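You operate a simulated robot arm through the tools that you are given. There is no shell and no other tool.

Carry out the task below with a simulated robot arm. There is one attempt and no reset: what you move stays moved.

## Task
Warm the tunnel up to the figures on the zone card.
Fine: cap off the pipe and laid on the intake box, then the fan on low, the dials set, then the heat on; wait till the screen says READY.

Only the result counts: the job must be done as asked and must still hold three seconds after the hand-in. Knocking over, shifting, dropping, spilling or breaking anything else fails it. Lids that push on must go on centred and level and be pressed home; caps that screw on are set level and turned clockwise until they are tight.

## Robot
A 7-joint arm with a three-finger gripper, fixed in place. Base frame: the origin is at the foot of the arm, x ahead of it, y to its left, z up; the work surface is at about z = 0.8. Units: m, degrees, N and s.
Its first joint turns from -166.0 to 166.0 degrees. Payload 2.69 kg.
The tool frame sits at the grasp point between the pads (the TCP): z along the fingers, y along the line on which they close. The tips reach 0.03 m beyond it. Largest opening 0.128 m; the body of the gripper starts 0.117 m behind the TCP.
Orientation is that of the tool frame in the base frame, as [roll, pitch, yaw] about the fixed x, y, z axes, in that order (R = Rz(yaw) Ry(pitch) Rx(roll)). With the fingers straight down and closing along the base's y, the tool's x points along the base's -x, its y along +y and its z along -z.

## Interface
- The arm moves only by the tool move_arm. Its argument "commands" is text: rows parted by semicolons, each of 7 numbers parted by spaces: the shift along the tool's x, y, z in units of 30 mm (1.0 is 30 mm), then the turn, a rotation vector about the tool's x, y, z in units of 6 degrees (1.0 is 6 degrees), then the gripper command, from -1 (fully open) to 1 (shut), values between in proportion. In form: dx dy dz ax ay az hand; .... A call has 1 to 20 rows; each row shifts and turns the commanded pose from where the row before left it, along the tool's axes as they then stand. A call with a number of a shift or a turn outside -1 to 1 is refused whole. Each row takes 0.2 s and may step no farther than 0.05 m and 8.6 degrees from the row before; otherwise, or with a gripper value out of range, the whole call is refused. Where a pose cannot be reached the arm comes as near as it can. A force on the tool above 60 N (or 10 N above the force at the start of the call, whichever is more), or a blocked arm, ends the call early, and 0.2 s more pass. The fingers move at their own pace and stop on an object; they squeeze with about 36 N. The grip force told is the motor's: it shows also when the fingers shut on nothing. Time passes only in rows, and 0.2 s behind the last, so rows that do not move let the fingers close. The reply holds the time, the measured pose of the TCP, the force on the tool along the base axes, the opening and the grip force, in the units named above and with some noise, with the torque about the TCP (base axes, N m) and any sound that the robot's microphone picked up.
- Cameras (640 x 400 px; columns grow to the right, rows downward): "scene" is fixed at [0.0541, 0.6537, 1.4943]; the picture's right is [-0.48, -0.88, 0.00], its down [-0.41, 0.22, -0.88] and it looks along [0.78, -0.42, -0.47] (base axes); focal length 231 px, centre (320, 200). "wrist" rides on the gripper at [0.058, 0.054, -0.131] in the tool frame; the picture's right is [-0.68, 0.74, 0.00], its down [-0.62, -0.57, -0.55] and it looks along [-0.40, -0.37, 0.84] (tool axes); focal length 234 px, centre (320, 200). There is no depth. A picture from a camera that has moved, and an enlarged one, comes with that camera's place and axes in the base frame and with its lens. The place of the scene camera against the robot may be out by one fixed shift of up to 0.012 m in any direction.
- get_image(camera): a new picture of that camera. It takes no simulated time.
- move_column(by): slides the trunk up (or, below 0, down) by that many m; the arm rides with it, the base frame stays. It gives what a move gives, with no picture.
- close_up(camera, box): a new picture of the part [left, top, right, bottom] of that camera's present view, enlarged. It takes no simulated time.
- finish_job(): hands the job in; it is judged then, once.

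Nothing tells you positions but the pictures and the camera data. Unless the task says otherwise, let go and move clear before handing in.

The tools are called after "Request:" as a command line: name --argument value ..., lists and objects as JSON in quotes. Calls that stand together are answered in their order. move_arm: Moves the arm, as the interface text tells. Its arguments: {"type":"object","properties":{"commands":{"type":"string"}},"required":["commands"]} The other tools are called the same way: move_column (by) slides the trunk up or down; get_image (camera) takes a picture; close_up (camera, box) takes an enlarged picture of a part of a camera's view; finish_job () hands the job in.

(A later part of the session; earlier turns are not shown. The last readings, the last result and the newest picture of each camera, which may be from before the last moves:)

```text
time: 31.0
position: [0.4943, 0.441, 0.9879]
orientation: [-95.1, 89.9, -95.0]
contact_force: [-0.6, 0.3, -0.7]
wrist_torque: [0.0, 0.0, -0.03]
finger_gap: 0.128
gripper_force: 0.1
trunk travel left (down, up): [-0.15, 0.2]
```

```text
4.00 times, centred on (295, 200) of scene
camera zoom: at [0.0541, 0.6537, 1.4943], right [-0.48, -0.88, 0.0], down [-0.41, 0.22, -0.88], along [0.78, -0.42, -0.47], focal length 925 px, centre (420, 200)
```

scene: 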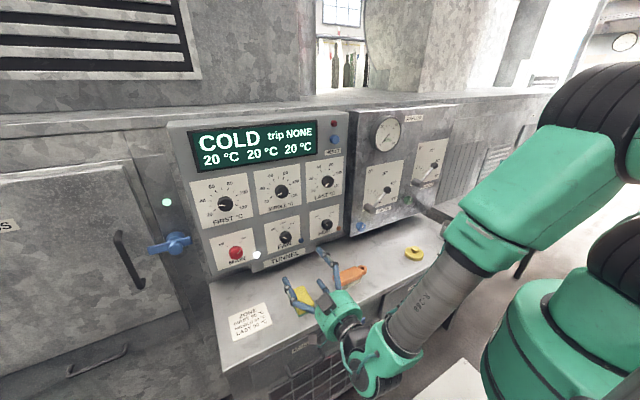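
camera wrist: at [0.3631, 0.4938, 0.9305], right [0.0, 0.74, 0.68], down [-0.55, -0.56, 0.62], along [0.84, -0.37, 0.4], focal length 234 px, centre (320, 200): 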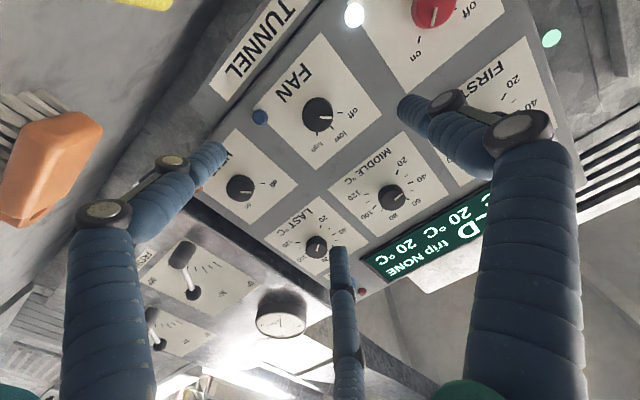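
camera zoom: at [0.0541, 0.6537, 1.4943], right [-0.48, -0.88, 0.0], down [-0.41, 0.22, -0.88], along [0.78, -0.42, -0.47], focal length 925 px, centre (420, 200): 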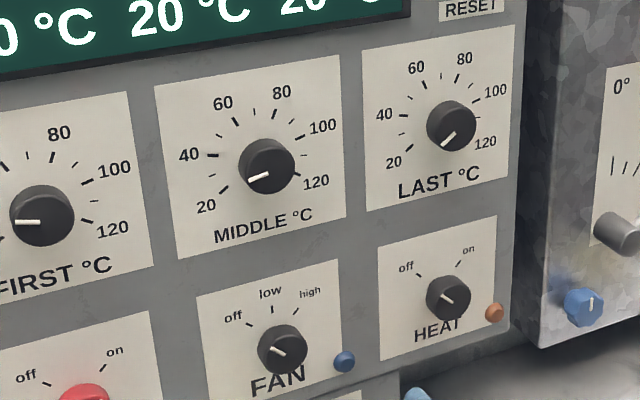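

The FAN knob is a 42 mm round knob with pointer at "off"; "low" is straight up, 45° clockwise. The panel face is at about x≈0.714 with knob faces at about 0.69. I'll narrow the fingers a little to clear the blue lamp and approach along the knob axis.

Request:
move_arm --commands "0.14 -0.05 0 0 0 0 -0.17;0 0 1 0 0 0 -0.17;0 0 1 0 0 0 -0.17;0 0 1 0 0 0 -0.17;0 0 0.7 0 0 0 -0.17;0 0 0 0 0 0 -0.17"

Request:
get_image --camera "wrist"

Request:
close_up --camera "scene" --box '[220, 180, 380, 300]'

```text
time: 32.4
position: [0.606, 0.4391, 0.9859]
orientation: [38.9, 89.9, 39.0]
contact_force: [1.0, -0.2, -0.8]
wrist_torque: [-0.02, -0.01, 0.01]
finger_gap: 0.075
gripper_force: 0.0
trunk travel left (down, up): [-0.15, 0.2]
```

```text
taken
camera wrist: at [0.4746, 0.4911, 0.927], right [0.0, 0.74, 0.68], down [-0.55, -0.56, 0.62], along [0.84, -0.37, 0.4], focal length 234 px, centre (320, 200)
```

wrist: 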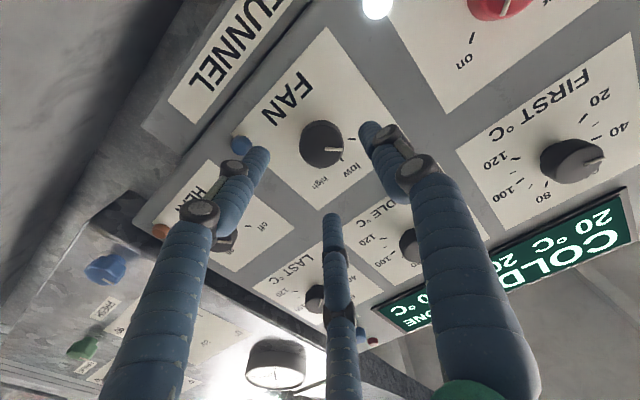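

```text
3.33 times, centred on (300, 240) of scene
camera zoom: at [0.0541, 0.6537, 1.4943], right [-0.48, -0.88, 0.0], down [-0.41, 0.22, -0.88], along [0.78, -0.42, -0.47], focal length 771 px, centre (387, 67)
```

zoom: 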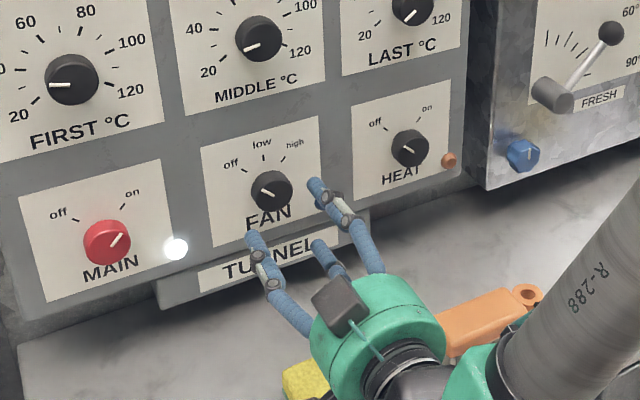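

The fingers are approaching the FAN knob. I'll zoom in to check centring.

Request:
close_up --camera "wrist" --box '[250, 90, 410, 210]'

```text
3.33 times, centred on (330, 150) of wrist
camera zoom: at [0.4746, 0.4911, 0.927], right [0.0, 0.74, 0.68], down [-0.55, -0.56, 0.62], along [0.84, -0.37, 0.4], focal length 781 px, centre (287, 367)
```

zoom: 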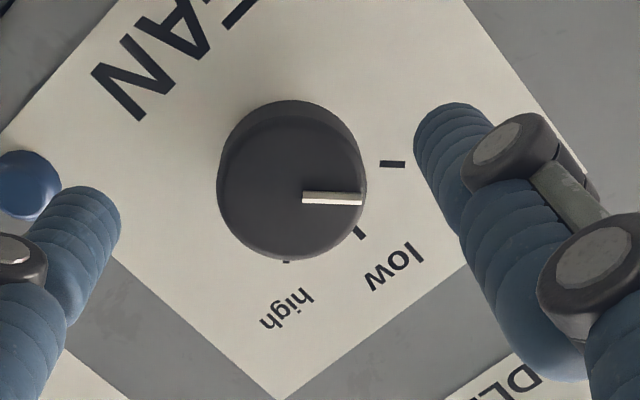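

Refined knob axis is y 0.440, z 0.985 with its face at x≈0.684, so I'm centred. I'll advance until the fingertips overlap the knob, without touching the panel.

Request:
move_arm --commands "0 0 0.7 0 0 0 -0.17;0 0 0.7 0 0 0 -0.17;0 0 0.5 0 0 0 -0.17;0 0 0.2 0 0 0 -0.17;0 0 0 0 0 0 -0.17"

Request:
get_image --camera "wrist"

Request:
close_up --camera "scene" --box '[240, 200, 340, 280]'

```text
time: 33.6
position: [0.6684, 0.4375, 0.9844]
orientation: [-21.4, 90.0, -21.4]
contact_force: [-0.5, 1.1, -0.4]
wrist_torque: [-0.02, -0.04, -0.03]
finger_gap: 0.0747
gripper_force: 0.1
trunk travel left (down, up): [-0.15, 0.2]
```

```text
taken
camera wrist: at [0.5372, 0.4912, 0.927], right [0.0, 0.74, 0.68], down [-0.55, -0.57, 0.62], along [0.84, -0.37, 0.4], focal length 234 px, centre (320, 200)
```

wrist: 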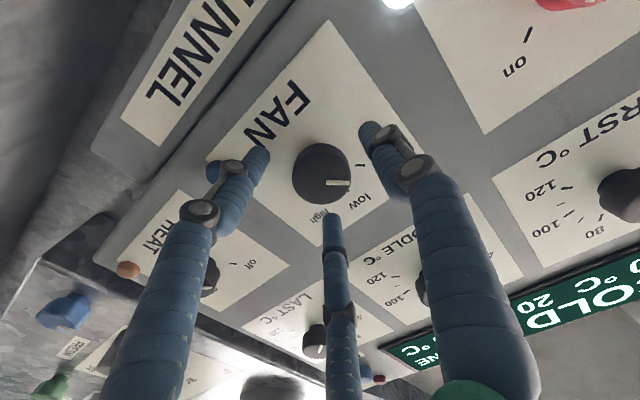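

```text
5.00 times, centred on (290, 240) of scene
camera zoom: at [0.0541, 0.6537, 1.4943], right [-0.48, -0.88, 0.0], down [-0.41, 0.22, -0.88], along [0.78, -0.42, -0.47], focal length 1156 px, centre (470, 0)
```

zoom: 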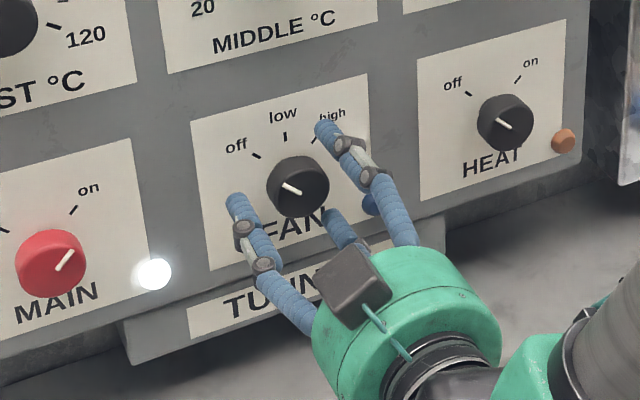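

The fingers surround the knob evenly. I'll close on it gently.

Request:
move_arm --commands "0 0 0 0 0 0 0.1;0 0 0 0 0 0 0.3;0 0 0 0 0 0 0.5;0 0 0 0 0 0 0.7"

Request:
close_up --camera "wrist" --box '[220, 90, 420, 230]'

```text
time: 34.6
position: [0.6684, 0.4398, 0.9845]
orientation: [-59.0, 90.0, -59.0]
contact_force: [0.4, 15.7, -1.8]
wrist_torque: [0.0, 0.18, 0.72]
finger_gap: 0.0409
gripper_force: 45.2
trunk travel left (down, up): [-0.15, 0.2]
```

```text
2.86 times, centred on (320, 160) of wrist
camera zoom: at [0.5369, 0.4925, 0.9269], right [0.0, 0.74, 0.68], down [-0.55, -0.57, 0.62], along [0.84, -0.37, 0.4], focal length 669 px, centre (320, 314)
```

zoom: 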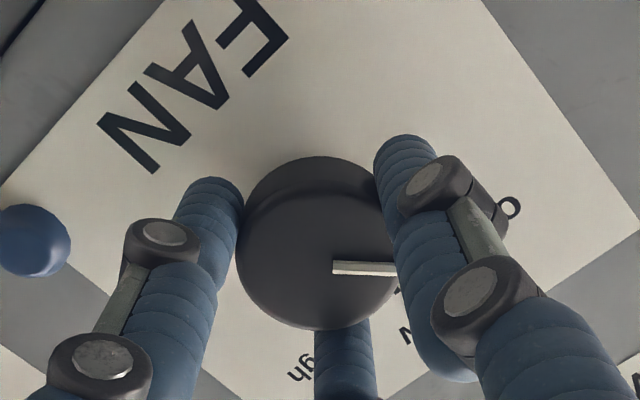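

Gripped at a 41 mm gap with slight side load. I'll turn clockwise in steps and watch the pointer and torque.

Request:
move_arm --commands "0 0.035 0 0 0 0 0.7;0 0 0 0 0 0.7 0.7;0 0 0 0 0 0.7 0.7;0 0 0 0 0 0.7 0.7"

Request:
close_up --camera "wrist" --box '[220, 90, 420, 230]'

Request:
close_up --camera "scene" --box '[240, 200, 340, 280]'

```text
time: 35.6
position: [0.6682, 0.4402, 0.9852]
orientation: [89.8, 77.3, 89.8]
contact_force: [3.7, 11.2, 2.8]
wrist_torque: [-0.04, -0.18, 0.37]
finger_gap: 0.041
gripper_force: 45.0
trunk travel left (down, up): [-0.15, 0.2]
```

```text
2.86 times, centred on (320, 160) of wrist
camera zoom: at [0.537, 0.5042, 0.94], right [0.0, 0.57, 0.82], down [-0.55, -0.69, 0.48], along [0.84, -0.45, 0.31], focal length 669 px, centre (320, 314)
```

zoom: 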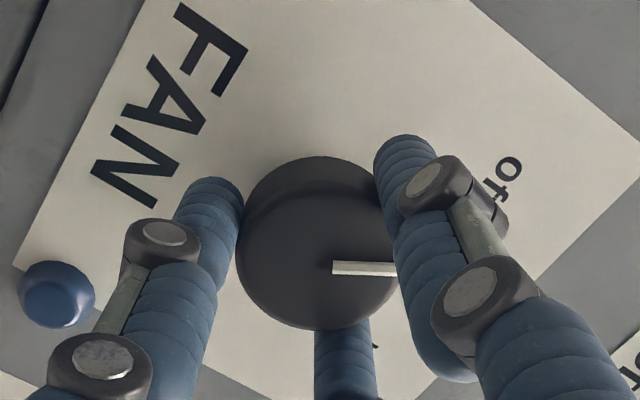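

```text
5.00 times, centred on (290, 240) of scene
camera zoom: at [0.0541, 0.6537, 1.4943], right [-0.48, -0.88, 0.0], down [-0.41, 0.22, -0.88], along [0.78, -0.42, -0.47], focal length 1156 px, centre (470, 0)
```

zoom: 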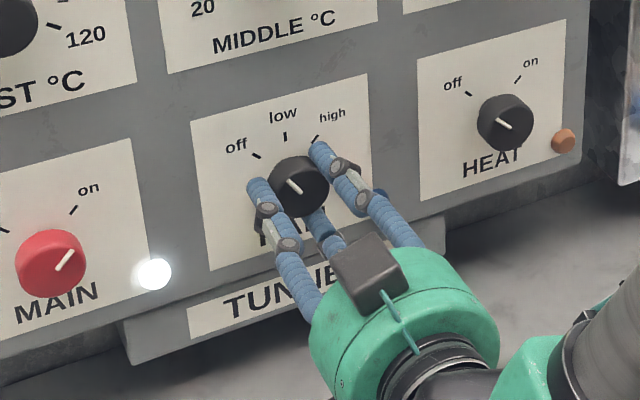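

The knob follows the fingers, clockwise (about 12.6° so far). I'll complete the 45° to "low".

Request:
move_arm --commands "0 0 0 0 0 0.9 0.7;0 0 0 0 0 0.9 0.7;0 0 0 0 0 0.9 0.7;0 0 0 0 0 0.9 0.7;0 0 0 0 0 0.9 0.7;0 0 0 0 0 0.9 0.7;0 0 0 0 0 0 0.7"

Request:
close_up --camera "wrist" --box '[220, 90, 420, 230]'

Request:
get_image --camera "scene"

Request:
close_up --camera "scene" --box '[240, 200, 340, 280]'

```text
time: 37.0
position: [0.6819, 0.4924, 1.0224]
orientation: [94.1, 63.5, 91.2]
contact_force: [-31.0, 0.6, 9.4]
wrist_torque: [0.0, -0.63, -0.15]
finger_gap: 0.0192
gripper_force: 0.0
out of reach, approached as far as the arm can: row 1, 2, 3, 4, 5, 6
trunk travel left (down, up): [-0.15, 0.2]
stopped in row 6: the force on the tool passed its limit at 71 N (the readings are from after the stop); the commanded pose is now the measured one
```

```text
2.86 times, centred on (320, 160) of wrist
camera zoom: at [0.5532, 0.5724, 0.9977], right [0.05, 0.36, 0.93], down [-0.57, -0.75, 0.32], along [0.82, -0.55, 0.17], focal length 669 px, centre (320, 314)
```

zoom: 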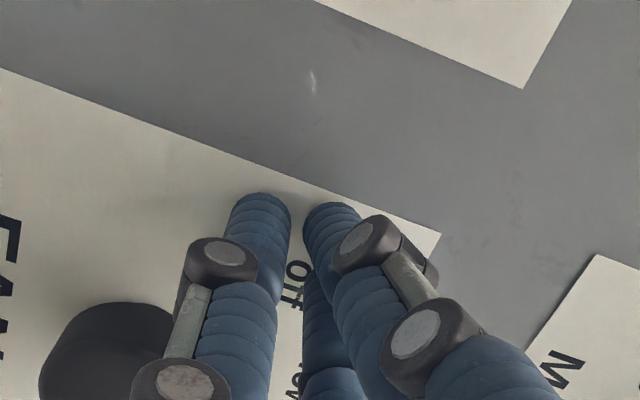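

```text
taken
```

scene: 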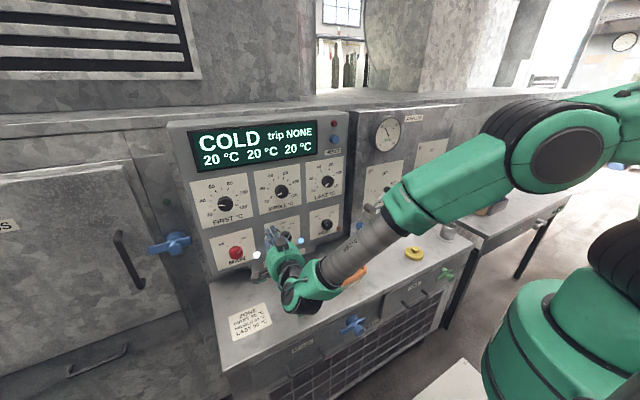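

```text
5.00 times, centred on (290, 240) of scene
camera zoom: at [0.0541, 0.6537, 1.4943], right [-0.48, -0.88, 0.0], down [-0.41, 0.22, -0.88], along [0.78, -0.42, -0.47], focal length 1156 px, centre (470, 0)
```

zoom: 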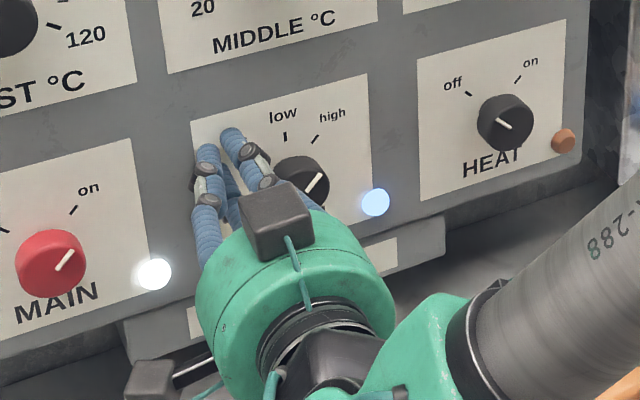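

The arm ran out of wrist travel on that turn, slipped off the knob, and carried the fan past "low" to "high". The screen still shows COLD / trip NONE. I'll back straight out first, then unwind the wrist and correct the fan.

Request:
move_arm --commands "0 0 -0.5 0 0 0 0.7;0 0 -1 0 0 0 0.7;0 0 -1 0 0 0 0.7;0 0 -1 0 0 0 0.7"

Request:
get_image --camera "scene"

Request:
get_image --camera "wrist"

Request:
close_up --camera "scene" --box '[180, 110, 350, 280]'

```text
time: 38.0
position: [0.5829, 0.5052, 1.0334]
orientation: [95.0, 63.9, 91.6]
contact_force: [-0.4, 0.0, 0.1]
wrist_torque: [0.01, -0.04, 0.02]
finger_gap: 0.0191
gripper_force: 0.0
out of reach, approached as far as the arm can: row 3, 4
trunk travel left (down, up): [-0.15, 0.2]
```

```text
taken
```

scene: 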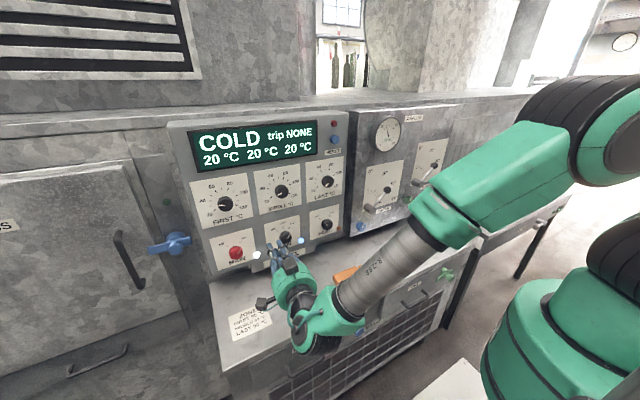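

```text
taken
camera wrist: at [0.4542, 0.5857, 1.0081], right [0.05, 0.36, 0.93], down [-0.58, -0.75, 0.33], along [0.82, -0.55, 0.17], focal length 234 px, centre (320, 200)
```

wrist: 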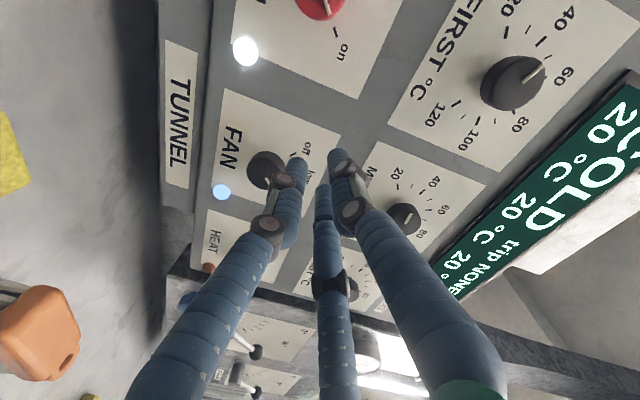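

```text
2.35 times, centred on (265, 195) of scene
camera zoom: at [0.0541, 0.6537, 1.4943], right [-0.48, -0.88, 0.0], down [-0.41, 0.22, -0.88], along [0.78, -0.42, -0.47], focal length 544 px, centre (449, 212)
```

zoom: 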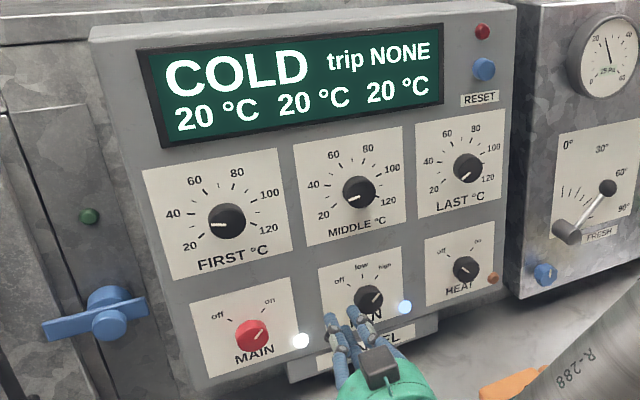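

I've backed off safely; the pointer is at "high". I'll unwind the wrist counter-clockwise well away from its limit.

Request:
move_arm --commands "0 0 0 0 0 -1 0.3;0 0 0 0 0 -1 0.3;0 0 0 0 0 -1 0.3;0 0 0 0 0 -1 0.3;0 0 0 0 0 -1 0.3;0 0 0 0 0 -1 0.3;0 0 0 0 0 -1 0.3;0 0 0 0 0 -1 0.3;0 0 0 0 0 -1 0.3;0 0 0 0 0 -1 0.3;0 0 0 0 0 -1 0.3;0 0 0 0 0 -1 0.3"

Request:
get_image --camera "wrist"

Request:
get_image --camera "scene"

```text
time: 40.6
position: [0.5829, 0.5059, 1.032]
orientation: [-92.7, 44.2, -94.6]
contact_force: [0.7, 0.0, -0.1]
wrist_torque: [0.02, 0.01, 0.0]
finger_gap: 0.0448
gripper_force: 0.0
trunk travel left (down, up): [-0.15, 0.2]
```

```text
taken
camera wrist: at [0.4481, 0.5076, 0.9577], right [0.04, 1.0, -0.05], down [-0.52, 0.07, 0.85], along [0.85, -0.01, 0.52], focal length 234 px, centre (320, 200)
```

wrist: 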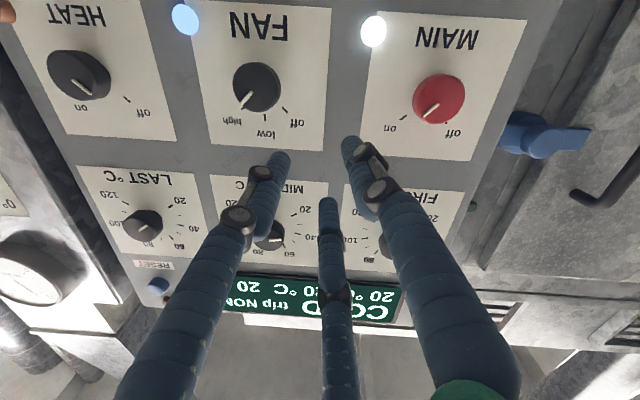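

```text
taken
```

scene: 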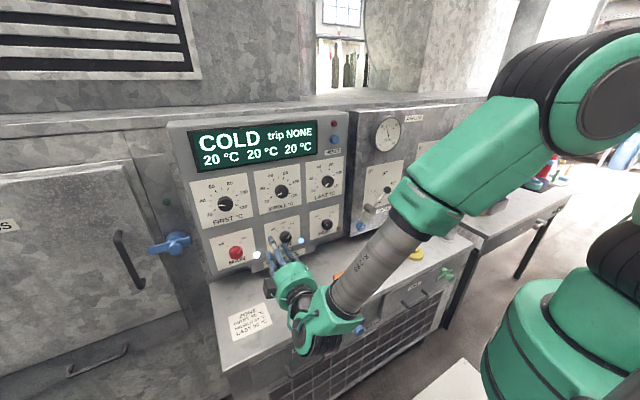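

The wrist is now turned about -46° from before, with a small tilt left from the reach problem. I'll correct the tilt and line up with the FAN axis again.

Request:
move_arm --commands "0 0 0 -0.085 -0.549 0 0.3;0.89 -0.137 0 0 0 0 0.1;0.89 -0.137 0 0 0 0 -0.17;0.89 -0.137 0 0 0 0 -0.17;0 0 0 0 0 0 -0.17"

Request:
get_image --camera "wrist"

Request:
close_up --camera "scene" --box '[180, 110, 350, 280]'

```text
time: 41.8
position: [0.5824, 0.4397, 0.9847]
orientation: [-90.0, 44.4, -90.0]
contact_force: [0.2, 0.0, -0.1]
wrist_torque: [0.01, 0.0, 0.0]
finger_gap: 0.075
gripper_force: 0.1
trunk travel left (down, up): [-0.15, 0.2]
```

```text
taken
camera wrist: at [0.4505, 0.4345, 0.906], right [0.0, 1.0, -0.05], down [-0.55, 0.04, 0.83], along [0.84, 0.03, 0.55], focal length 234 px, centre (320, 200)
```

wrist: 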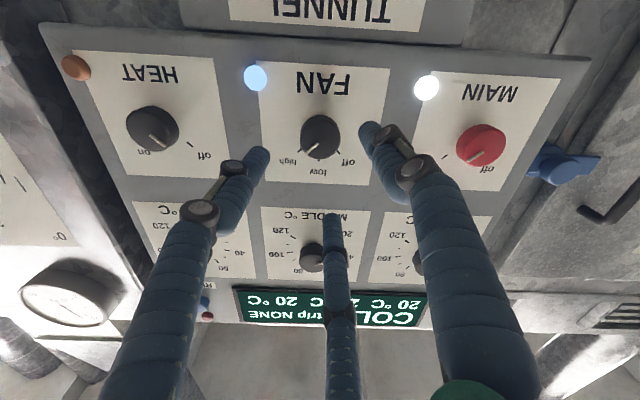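

```text
2.35 times, centred on (265, 195) of scene
camera zoom: at [0.0541, 0.6537, 1.4943], right [-0.48, -0.88, 0.0], down [-0.41, 0.22, -0.88], along [0.78, -0.42, -0.47], focal length 544 px, centre (449, 212)
```

zoom: 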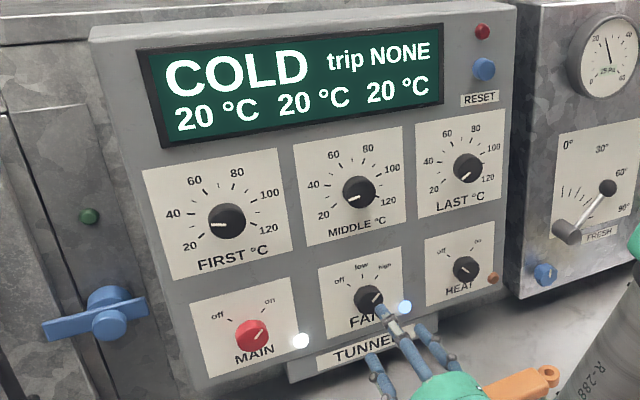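

Aligned squarely again on the FAN axis. I'll check the pointer close up.

Request:
close_up --camera "wrist" --box '[255, 65, 395, 185]'

Request:
close_up --camera "wrist" --box '[200, 180, 440, 330]'

```text
3.33 times, centred on (325, 125) of wrist
camera zoom: at [0.4505, 0.4345, 0.906], right [0.0, 1.0, -0.05], down [-0.55, 0.04, 0.83], along [0.84, 0.03, 0.55], focal length 781 px, centre (303, 450)
```

zoom: 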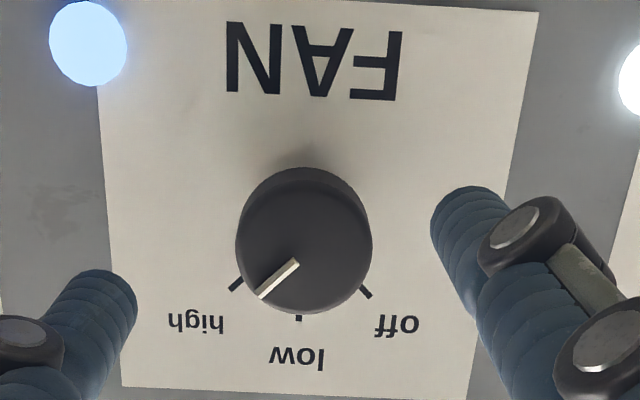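

```text
2.67 times, centred on (320, 255) of wrist
camera zoom: at [0.4505, 0.4345, 0.906], right [0.0, 1.0, -0.05], down [-0.55, 0.04, 0.83], along [0.84, 0.03, 0.55], focal length 624 px, centre (320, 53)
```

zoom: 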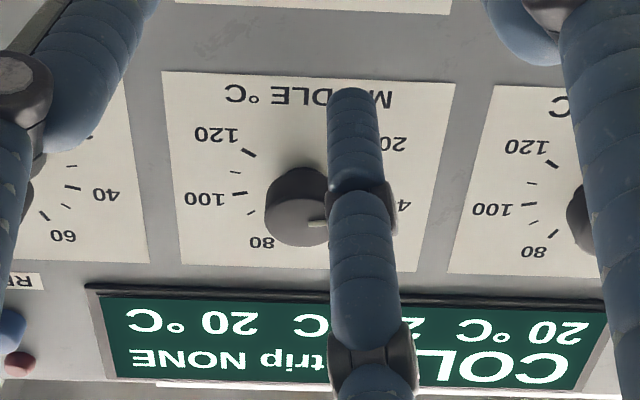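

The pointer is exactly on "high". I'll advance and grip again, then turn 45° counter-clockwise to "low", with plenty of wrist travel this time.

Request:
move_arm --commands "0 0 0.9 0 0 0 -0.17;0 0 0.9 0 0 0 -0.17;0 0 0.7 0 0 0 -0.17;0 0 0.35 0 0 0 -0.17;0 0 0 0 0 0 0.1;0 0 0 0 0 0 0.3;0 0 0 0 0 0 0.5;0 0 0 0 0 0 0.7"

Request:
close_up --camera "wrist" --box '[220, 90, 420, 230]'

```text
time: 43.6
position: [0.668, 0.4396, 0.9853]
orientation: [-90.0, 44.5, -90.1]
contact_force: [0.8, -9.3, 2.4]
wrist_torque: [-0.01, -0.15, -0.4]
finger_gap: 0.0407
gripper_force: 45.3
trunk travel left (down, up): [-0.15, 0.2]
```

```text
2.86 times, centred on (320, 160) of wrist
camera zoom: at [0.5365, 0.435, 0.9062], right [0.0, 1.0, -0.05], down [-0.55, 0.04, 0.83], along [0.84, 0.03, 0.55], focal length 669 px, centre (320, 314)
```

zoom: 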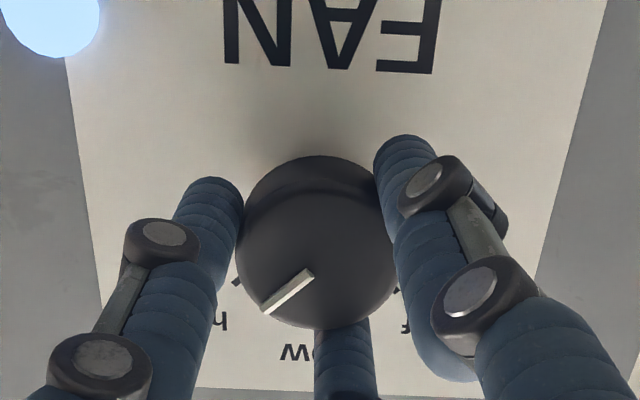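

Gripped squarely. Turning counter-clockwise the first half.

Request:
move_arm --commands "0 0 0 0 0 -0.75 0.7;0 0 0 0 0 -0.75 0.7;0 0 0 0 0 -0.75 0.7;0 0 0 0 0 -0.75 0.7;0 0 0 0 0 -0.75 0.7"

Request:
close_up --camera "scene" --box '[240, 200, 340, 280]'

```text
time: 44.8
position: [0.6675, 0.4406, 0.9859]
orientation: [-90.0, 21.9, -90.1]
contact_force: [6.8, -13.5, 7.5]
wrist_torque: [0.02, -0.21, -0.49]
finger_gap: 0.041
gripper_force: 44.9
trunk travel left (down, up): [-0.15, 0.2]
```

```text
5.00 times, centred on (290, 240) of scene
camera zoom: at [0.0541, 0.6537, 1.4943], right [-0.48, -0.88, 0.0], down [-0.41, 0.22, -0.88], along [0.78, -0.42, -0.47], focal length 1156 px, centre (470, 0)
```

zoom: 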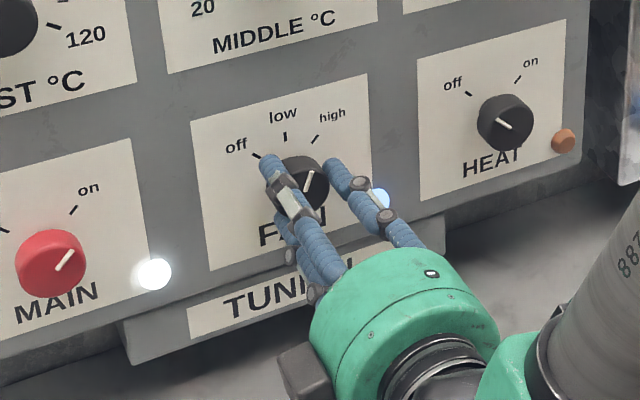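

The pointer is halfway back and reach is fine. Turning the remaining 22.5°.

Request:
move_arm --commands "0 0 0 0 0 -0.75 0.7;0 0 0 0 0 -0.75 0.7;0 0 0 0 0 -0.75 0.7;0 0 0 0 0 -0.75 0.7;0 0 0 0 0 -0.75 0.7;0 0 0 0 0 0 0.7"

Request:
close_up --camera "scene" --box '[240, 200, 340, 280]'

Request:
close_up --camera "wrist" --box '[220, 90, 420, 230]'

```text
time: 46.2
position: [0.6668, 0.4399, 0.9848]
orientation: [-90.0, -0.7, -89.9]
contact_force: [13.3, -13.1, 9.4]
wrist_torque: [-0.02, -0.27, -0.25]
finger_gap: 0.0404
gripper_force: 44.8
trunk travel left (down, up): [-0.15, 0.2]
```

```text
5.00 times, centred on (290, 240) of scene
camera zoom: at [0.0541, 0.6537, 1.4943], right [-0.48, -0.88, 0.0], down [-0.41, 0.22, -0.88], along [0.78, -0.42, -0.47], focal length 1156 px, centre (470, 0)
```

zoom: 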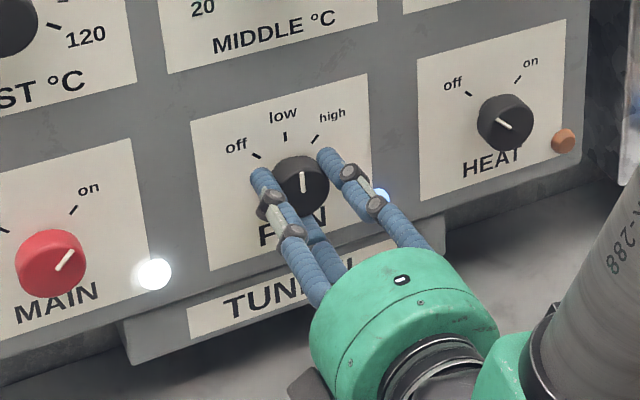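

```text
2.86 times, centred on (320, 160) of wrist
camera zoom: at [0.5364, 0.3801, 0.9323], right [0.0, 0.67, -0.74], down [-0.55, 0.62, 0.56], along [0.84, 0.41, 0.37], focal length 669 px, centre (320, 314)
```

zoom: 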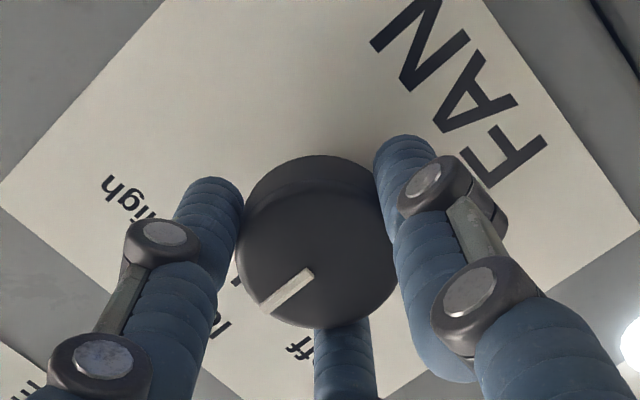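

The pointer is straight up at "low". I'll open the fingers and back off, then check that it stayed.

Request:
move_arm --commands "0 0 0 0 0 0 0.4;0 0 0 0 0 0 0.2;0 0 0 0 0 0 -0.17;0 0 0 0 0 0 -0.17;0 0 -0.5 0 0 0 -0.17;0 0 -1 0 0 0 -0.17;0 0 -1 0 0 0 -0.17;0 0 -1 0 0 0 -0.17;0 0 -0.5 0 0 0 -0.17;0 0 0 0 0 0 -0.17"

Request:
get_image --camera "wrist"

Request:
close_up --camera "wrist" --box '[255, 65, 395, 185]'

Request:
get_image --camera "scene"

Request:
close_up --camera "scene" --box '[240, 200, 340, 280]'

```text
time: 48.4
position: [0.5474, 0.4406, 0.9837]
orientation: [-90.0, -0.6, -90.0]
contact_force: [0.0, -0.4, 0.8]
wrist_torque: [-0.01, 0.02, 0.02]
finger_gap: 0.0746
gripper_force: 0.1
trunk travel left (down, up): [-0.15, 0.2]
```

```text
taken
camera wrist: at [0.4154, 0.3805, 0.9316], right [0.0, 0.67, -0.74], down [-0.55, 0.62, 0.56], along [0.84, 0.41, 0.37], focal length 234 px, centre (320, 200)
```

wrist: 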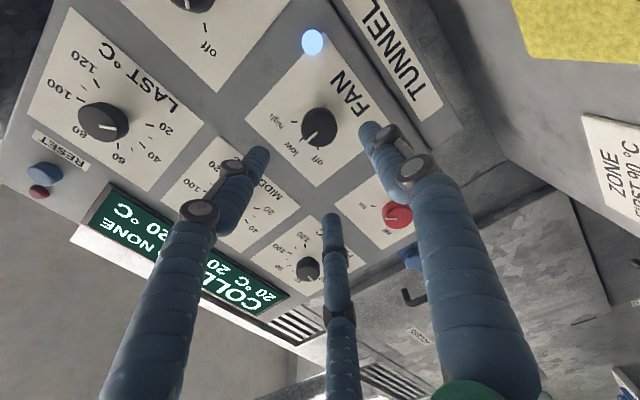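

```text
3.33 times, centred on (325, 125) of wrist
camera zoom: at [0.4154, 0.3805, 0.9316], right [0.0, 0.67, -0.74], down [-0.55, 0.62, 0.56], along [0.84, 0.41, 0.37], focal length 781 px, centre (303, 450)
```

zoom: 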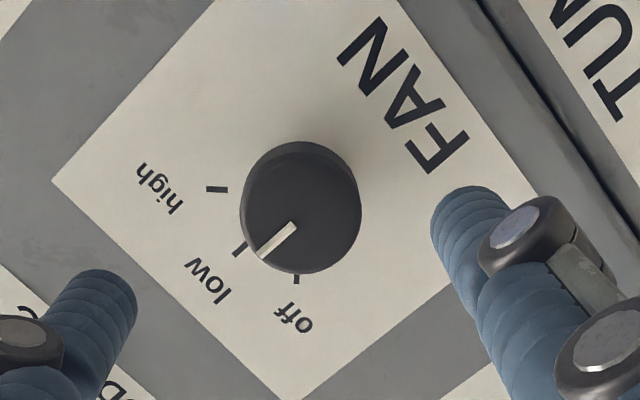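

```text
taken
```

scene: 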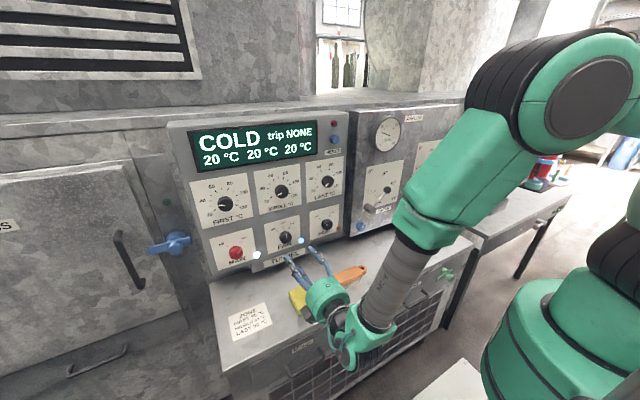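

```text
5.00 times, centred on (290, 240) of scene
camera zoom: at [0.0541, 0.6537, 1.4943], right [-0.48, -0.88, 0.0], down [-0.41, 0.22, -0.88], along [0.78, -0.42, -0.47], focal length 1156 px, centre (470, 0)
```

zoom: 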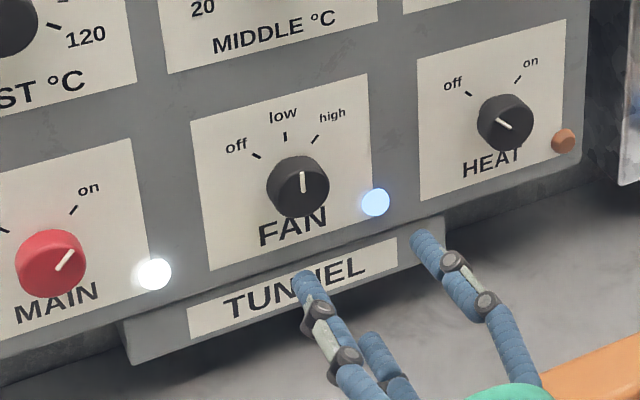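

FAN is on "low", its lamp is lit and the gauge shows airflow. For the dials I need lots of clockwise travel, so I'll wind the wrist back a further 90° first.

Request:
move_arm --commands "0 0 0 0 0 -1 -0.17;0 0 0 0 0 -1 -0.17;0 0 0 0 0 -1 -0.17;0 0 0 0 0 -1 -0.17;0 0 0 0 0 -1 -0.17;0 0 0 0 0 -1 -0.17;0 0 0 0 0 -1 -0.17;0 0 0 0 0 -1 -0.17;0 0 0 0 0 -1 -0.17;0 0 0 0 0 -1 -0.17;0 0 0 0 0 -1 -0.17;0 0 0 0 0 -1 -0.17;0 0 0 0 0 -1 -0.17;0 0 0 0 0 -1 -0.17;0 0 0 0 0 -0.9 -0.17;0 0 0 0 0 0 -0.17"

Request:
get_image --camera "wrist"

```text
time: 51.8
position: [0.5471, 0.4403, 0.9848]
orientation: [118.3, -90.0, 61.7]
contact_force: [-0.1, 0.0, -1.1]
wrist_torque: [-0.01, -0.03, 0.02]
finger_gap: 0.075
gripper_force: 0.1
trunk travel left (down, up): [-0.15, 0.2]
```

```text
taken
camera wrist: at [0.4163, 0.3862, 1.043], right [0.0, -0.74, -0.68], down [-0.55, 0.57, -0.62], along [0.84, 0.37, -0.4], focal length 234 px, centre (320, 200)
```

wrist: 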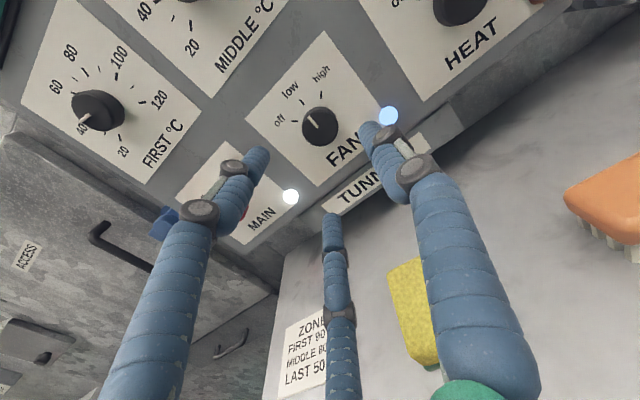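

θ is now about -180°, with the camera above the hand and its view upright. I'll rise in front of the MIDDLE dial.

Request:
move_arm --commands "1 0 0 0 0 0 -0.17;1 0 0 0 0 0 -0.17;1 0 0 0 0 0 -0.17;1 0 0 0 0 0 -0.17;1 0 0 0 0 0 -0.17;0.9 0 0 0 0 0 -0.17;0 0 0 0 0 0 -0.17"

Request:
get_image --camera "wrist"

Request:
close_up --camera "wrist" --box '[240, 60, 400, 190]'

Request:
get_image --camera "scene"

```text
time: 53.4
position: [0.5482, 0.4396, 1.1623]
orientation: [-93.7, -89.9, -86.3]
contact_force: [-0.4, -0.9, 0.0]
wrist_torque: [-0.02, 0.0, 0.01]
finger_gap: 0.0748
gripper_force: 0.0
trunk travel left (down, up): [-0.15, 0.2]
```

```text
taken
camera wrist: at [0.4168, 0.3858, 1.2206], right [0.0, -0.74, -0.68], down [-0.55, 0.57, -0.62], along [0.84, 0.37, -0.4], focal length 234 px, centre (320, 200)
```

wrist: 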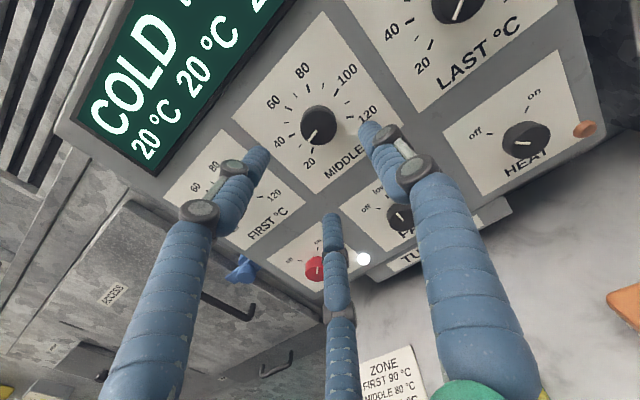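

```text
3.08 times, centred on (320, 125) of wrist
camera zoom: at [0.4168, 0.3858, 1.2206], right [0.0, -0.74, -0.68], down [-0.55, 0.57, -0.62], along [0.84, 0.37, -0.4], focal length 720 px, centre (320, 431)
```

zoom: 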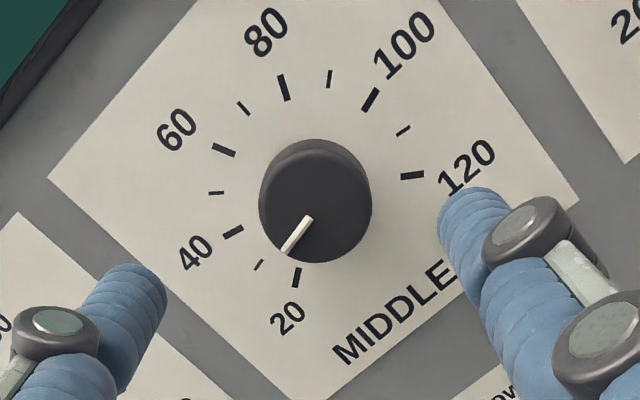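

```text
taken
```

scene: 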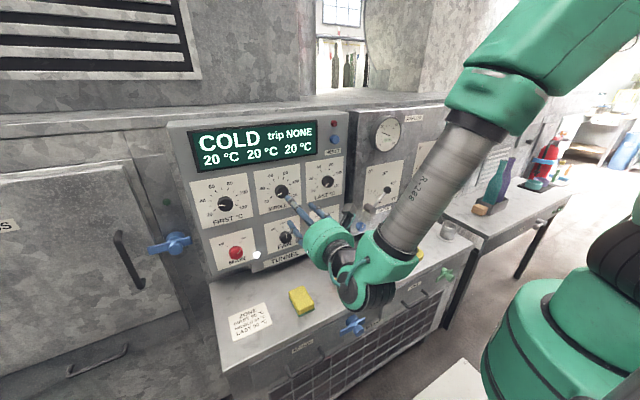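

From this view the scale works out to 20 °C at -125° and 120 °C at +125°, i.e. 2.5° of turn per °C, centred at (y 0.438, z 1.166). MIDDLE now points to about -103°, so it needs roughly +128° to reach 80. I'll advance and grip.

Request:
move_arm --commands "0.13 0.04 0 0 0 0 -0.17;0 0 1 0 0 0 -0.17;0 0 1 0 0 0 -0.17;0 0 1 0 0 0 -0.17;0 0 0.7 0 0 0 -0.17;0 0 0.3 0 0 0 -0.17;0 0 0 0 0 0 0.1;0 0 0 0 0 0 0.3;0 0 0 0 0 0 0.5;0 0 0 0 0 0 0.7"

Request:
close_up --camera "wrist" --box '[220, 90, 420, 230]'

Request:
close_up --camera "scene" --box '[230, 150, 330, 230]'

```text
time: 55.6
position: [0.6686, 0.4398, 1.1661]
orientation: [-151.2, -90.0, -28.8]
contact_force: [1.4, 5.5, -3.3]
wrist_torque: [0.01, 0.12, 0.23]
finger_gap: 0.0409
gripper_force: 45.0
trunk travel left (down, up): [-0.15, 0.2]
```

```text
2.86 times, centred on (320, 160) of wrist
camera zoom: at [0.5365, 0.3851, 1.2241], right [0.0, -0.74, -0.68], down [-0.55, 0.57, -0.62], along [0.84, 0.37, -0.4], focal length 669 px, centre (320, 314)
```

zoom: 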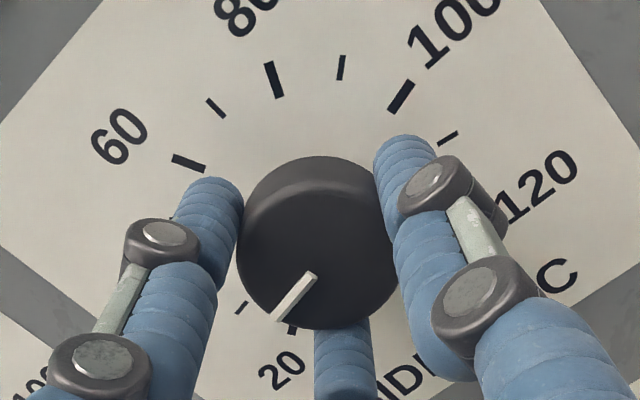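

```text
5.00 times, centred on (280, 190) of scene
camera zoom: at [0.0541, 0.6537, 1.4943], right [-0.48, -0.88, 0.0], down [-0.41, 0.22, -0.88], along [0.78, -0.42, -0.47], focal length 1156 px, centre (520, 250)
```

zoom: 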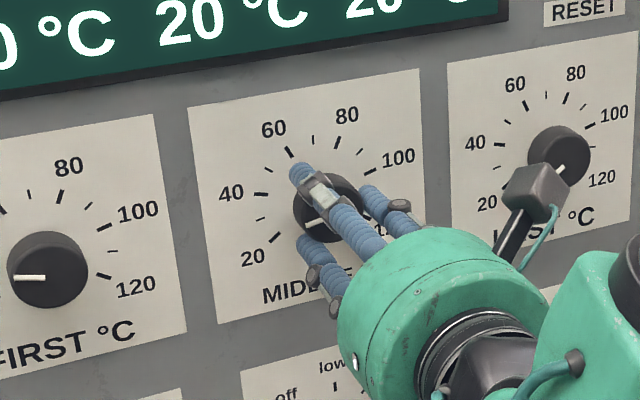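

Gripped evenly on MIDDLE. Turning clockwise the first 72°.

Request:
move_arm --commands "0 0 0 0 0 1 0.7;0 0 0 0 0 1 0.7;0 0 0 0 0 1 0.7;0 0 0 0 0 1 0.7;0 0 0 0 0 1 0.7;0 0 0 0 0 1 0.7;0 0 0 0 0 1 0.7;0 0 0 0 0 1 0.7;0 0 0 0 0 1 0.7;0 0 0 0 0 1 0.7;0 0 0 0 0 1 0.7;0 0 0 0 0 1 0.7;0 0 0 0 0 0 0.7"

Request:
close_up --camera "wrist" --box '[220, 90, 420, 230]'

Request:
close_up --camera "scene" --box '[230, 150, 330, 230]'

```text
time: 58.4
position: [0.6675, 0.439, 1.1648]
orientation: [-90.0, -18.0, -90.0]
contact_force: [-5.1, 5.5, -0.7]
wrist_torque: [-0.02, 0.04, 0.13]
finger_gap: 0.041
gripper_force: 44.7
trunk travel left (down, up): [-0.15, 0.2]
```

```text
2.86 times, centred on (320, 160) of wrist
camera zoom: at [0.5364, 0.3666, 1.1325], right [0.0, 0.42, -0.91], down [-0.55, 0.76, 0.35], along [0.84, 0.5, 0.23], focal length 669 px, centre (320, 314)
```

zoom: 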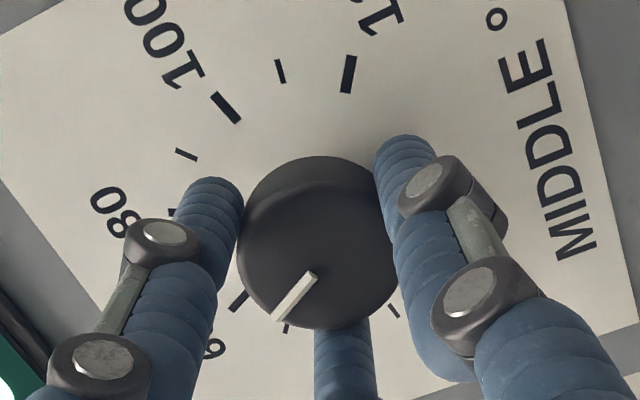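

```text
5.00 times, centred on (280, 190) of scene
camera zoom: at [0.0541, 0.6537, 1.4943], right [-0.48, -0.88, 0.0], down [-0.41, 0.22, -0.88], along [0.78, -0.42, -0.47], focal length 1156 px, centre (520, 250)
```

zoom: 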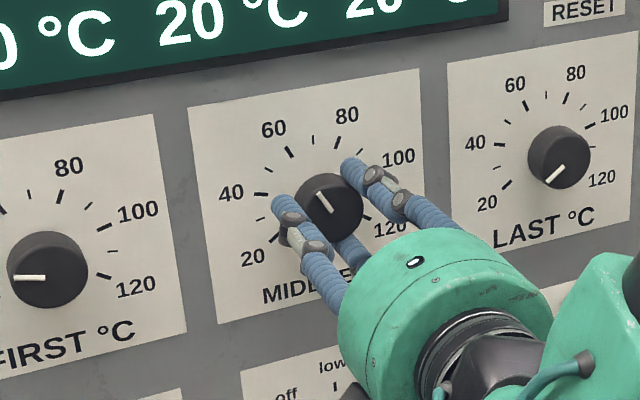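

The knob tracks exactly. Turning a further 54° and then checking against the 80 mark.

Request:
move_arm --commands "0 0 0 0 0 1 0.7;0 0 0 0 0 1 0.7;0 0 0 0 0 1 0.7;0 0 0 0 0 1 0.7;0 0 0 0 0 1 0.7;0 0 0 0 0 1 0.7;0 0 0 0 0 1 0.7;0 0 0 0 0 1 0.7;0 0 0 0 0 1 0.7;0 0 0 0 0 0 0.7"

Request:
close_up --camera "wrist" --box '[220, 90, 420, 230]'

Request:
close_up --camera "scene" --box '[230, 150, 330, 230]'

```text
time: 60.6
position: [0.6674, 0.4389, 1.164]
orientation: [-90.0, 36.0, -90.0]
contact_force: [2.2, 6.5, -1.6]
wrist_torque: [-0.02, 0.12, 0.37]
finger_gap: 0.0407
gripper_force: 45.1
trunk travel left (down, up): [-0.15, 0.2]
```

```text
2.86 times, centred on (320, 160) of wrist
camera zoom: at [0.5363, 0.423, 1.0877], right [0.0, 0.98, -0.2], down [-0.55, 0.16, 0.82], along [0.84, 0.11, 0.54], focal length 669 px, centre (320, 314)
```

zoom: 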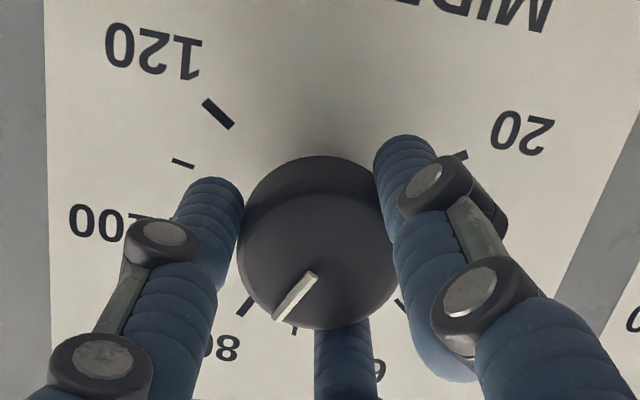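

```text
5.00 times, centred on (280, 190) of scene
camera zoom: at [0.0541, 0.6537, 1.4943], right [-0.48, -0.88, 0.0], down [-0.41, 0.22, -0.88], along [0.78, -0.42, -0.47], focal length 1156 px, centre (520, 250)
```

zoom: 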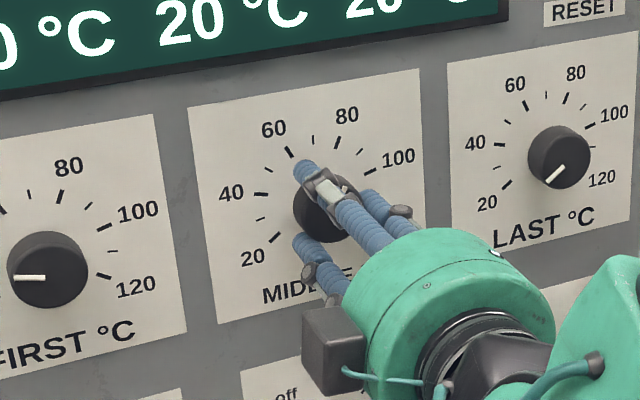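

Now near the 80 mark. I'll release and back off to read the pointer without fingers in the way.

Request:
move_arm --commands "0 0 0 0 0 0 0.4;0 0 0 0 0 0 0.2;0 0 0 0 0 0 -0.17;0 0 0 0 0 0 -0.17;0 0 -0.5 0 0 0 -0.17;0 0 -1 0 0 0 -0.17;0 0 -1 0 0 0 -0.17;0 0 -1 0 0 0 -0.17;0 0 -0.5 0 0 0 -0.17;0 0 0 0 0 0 -0.17"

Request:
get_image --camera "wrist"

Request:
close_up --camera "wrist" --box '[260, 80, 380, 170]'

Request:
close_up --camera "scene" --box '[250, 160, 310, 220]'

```text
time: 62.8
position: [0.5461, 0.4376, 1.1647]
orientation: [-90.0, 36.1, -90.0]
contact_force: [-1.1, -0.4, 0.4]
wrist_torque: [0.0, 0.0, 0.01]
finger_gap: 0.0749
gripper_force: 0.2
trunk travel left (down, up): [-0.15, 0.2]
```

```text
taken
camera wrist: at [0.4159, 0.4224, 1.0879], right [0.0, 0.98, -0.2], down [-0.55, 0.17, 0.82], along [0.84, 0.11, 0.54], focal length 234 px, centre (320, 200)
```

wrist: 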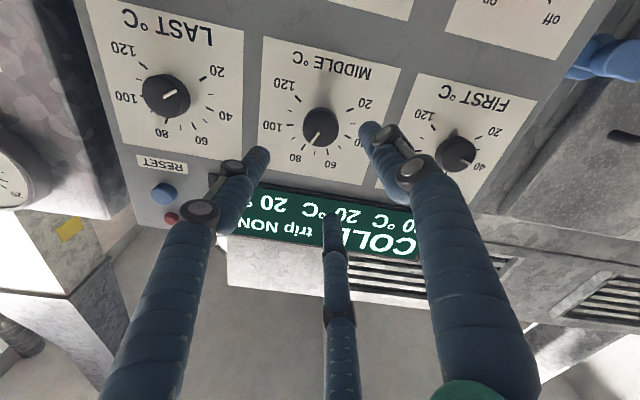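

```text
4.44 times, centred on (320, 125) of wrist
camera zoom: at [0.4159, 0.4224, 1.0879], right [0.0, 0.98, -0.2], down [-0.55, 0.17, 0.82], along [0.84, 0.11, 0.54], focal length 1041 px, centre (320, 533)
```

zoom: 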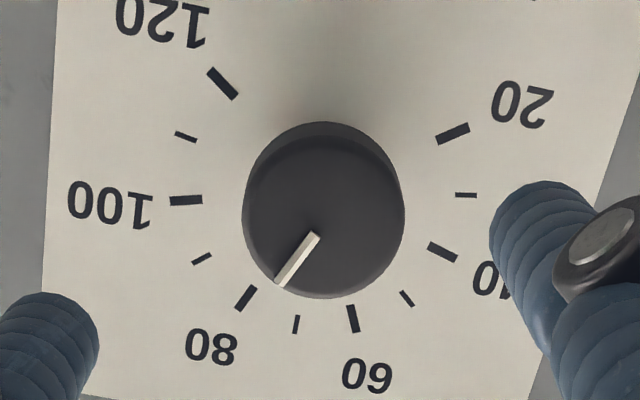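

```text
6.67 times, centred on (280, 190) of scene
camera zoom: at [0.0541, 0.6537, 1.4943], right [-0.48, -0.88, 0.0], down [-0.41, 0.22, -0.88], along [0.78, -0.42, -0.47], focal length 1541 px, centre (587, 267)
```

zoom: 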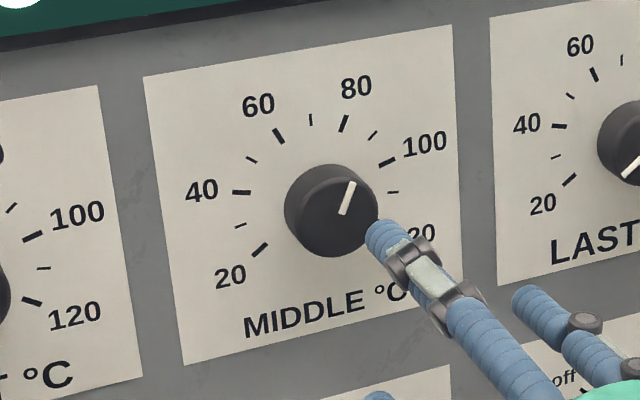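

The wrist view puts the pointer right at 80 (about 25–26°), while the scene view hints slightly lower. I'll zoom more tightly to settle it.

Request:
close_up --camera "scene" --box '[265, 170, 297, 200]'

Request:
close_up --camera "wrist" --box '[295, 100, 345, 155]'

```text
13.33 times, centred on (281, 185) of scene
camera zoom: at [0.0541, 0.6537, 1.4943], right [-0.48, -0.88, 0.0], down [-0.41, 0.22, -0.88], along [0.78, -0.42, -0.47], focal length 3083 px, centre (840, 400)
```

zoom: 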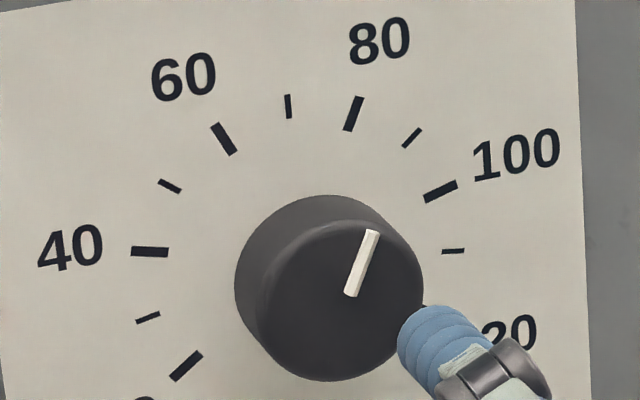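

```text
7.27 times, centred on (320, 128) of wrist
camera zoom: at [0.4159, 0.4224, 1.0879], right [0.0, 0.98, -0.2], down [-0.55, 0.17, 0.82], along [0.84, 0.11, 0.54], focal length 1703 px, centre (320, 727)
```

zoom: 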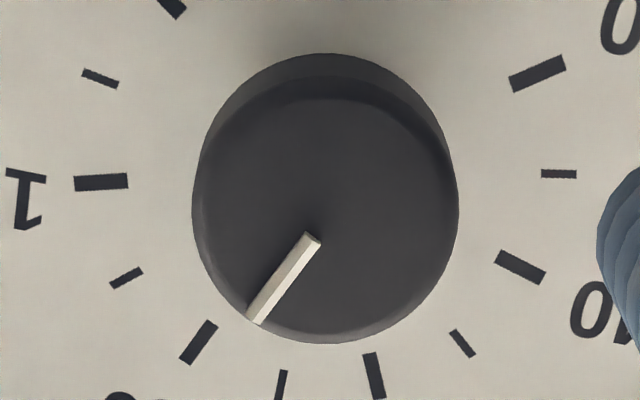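

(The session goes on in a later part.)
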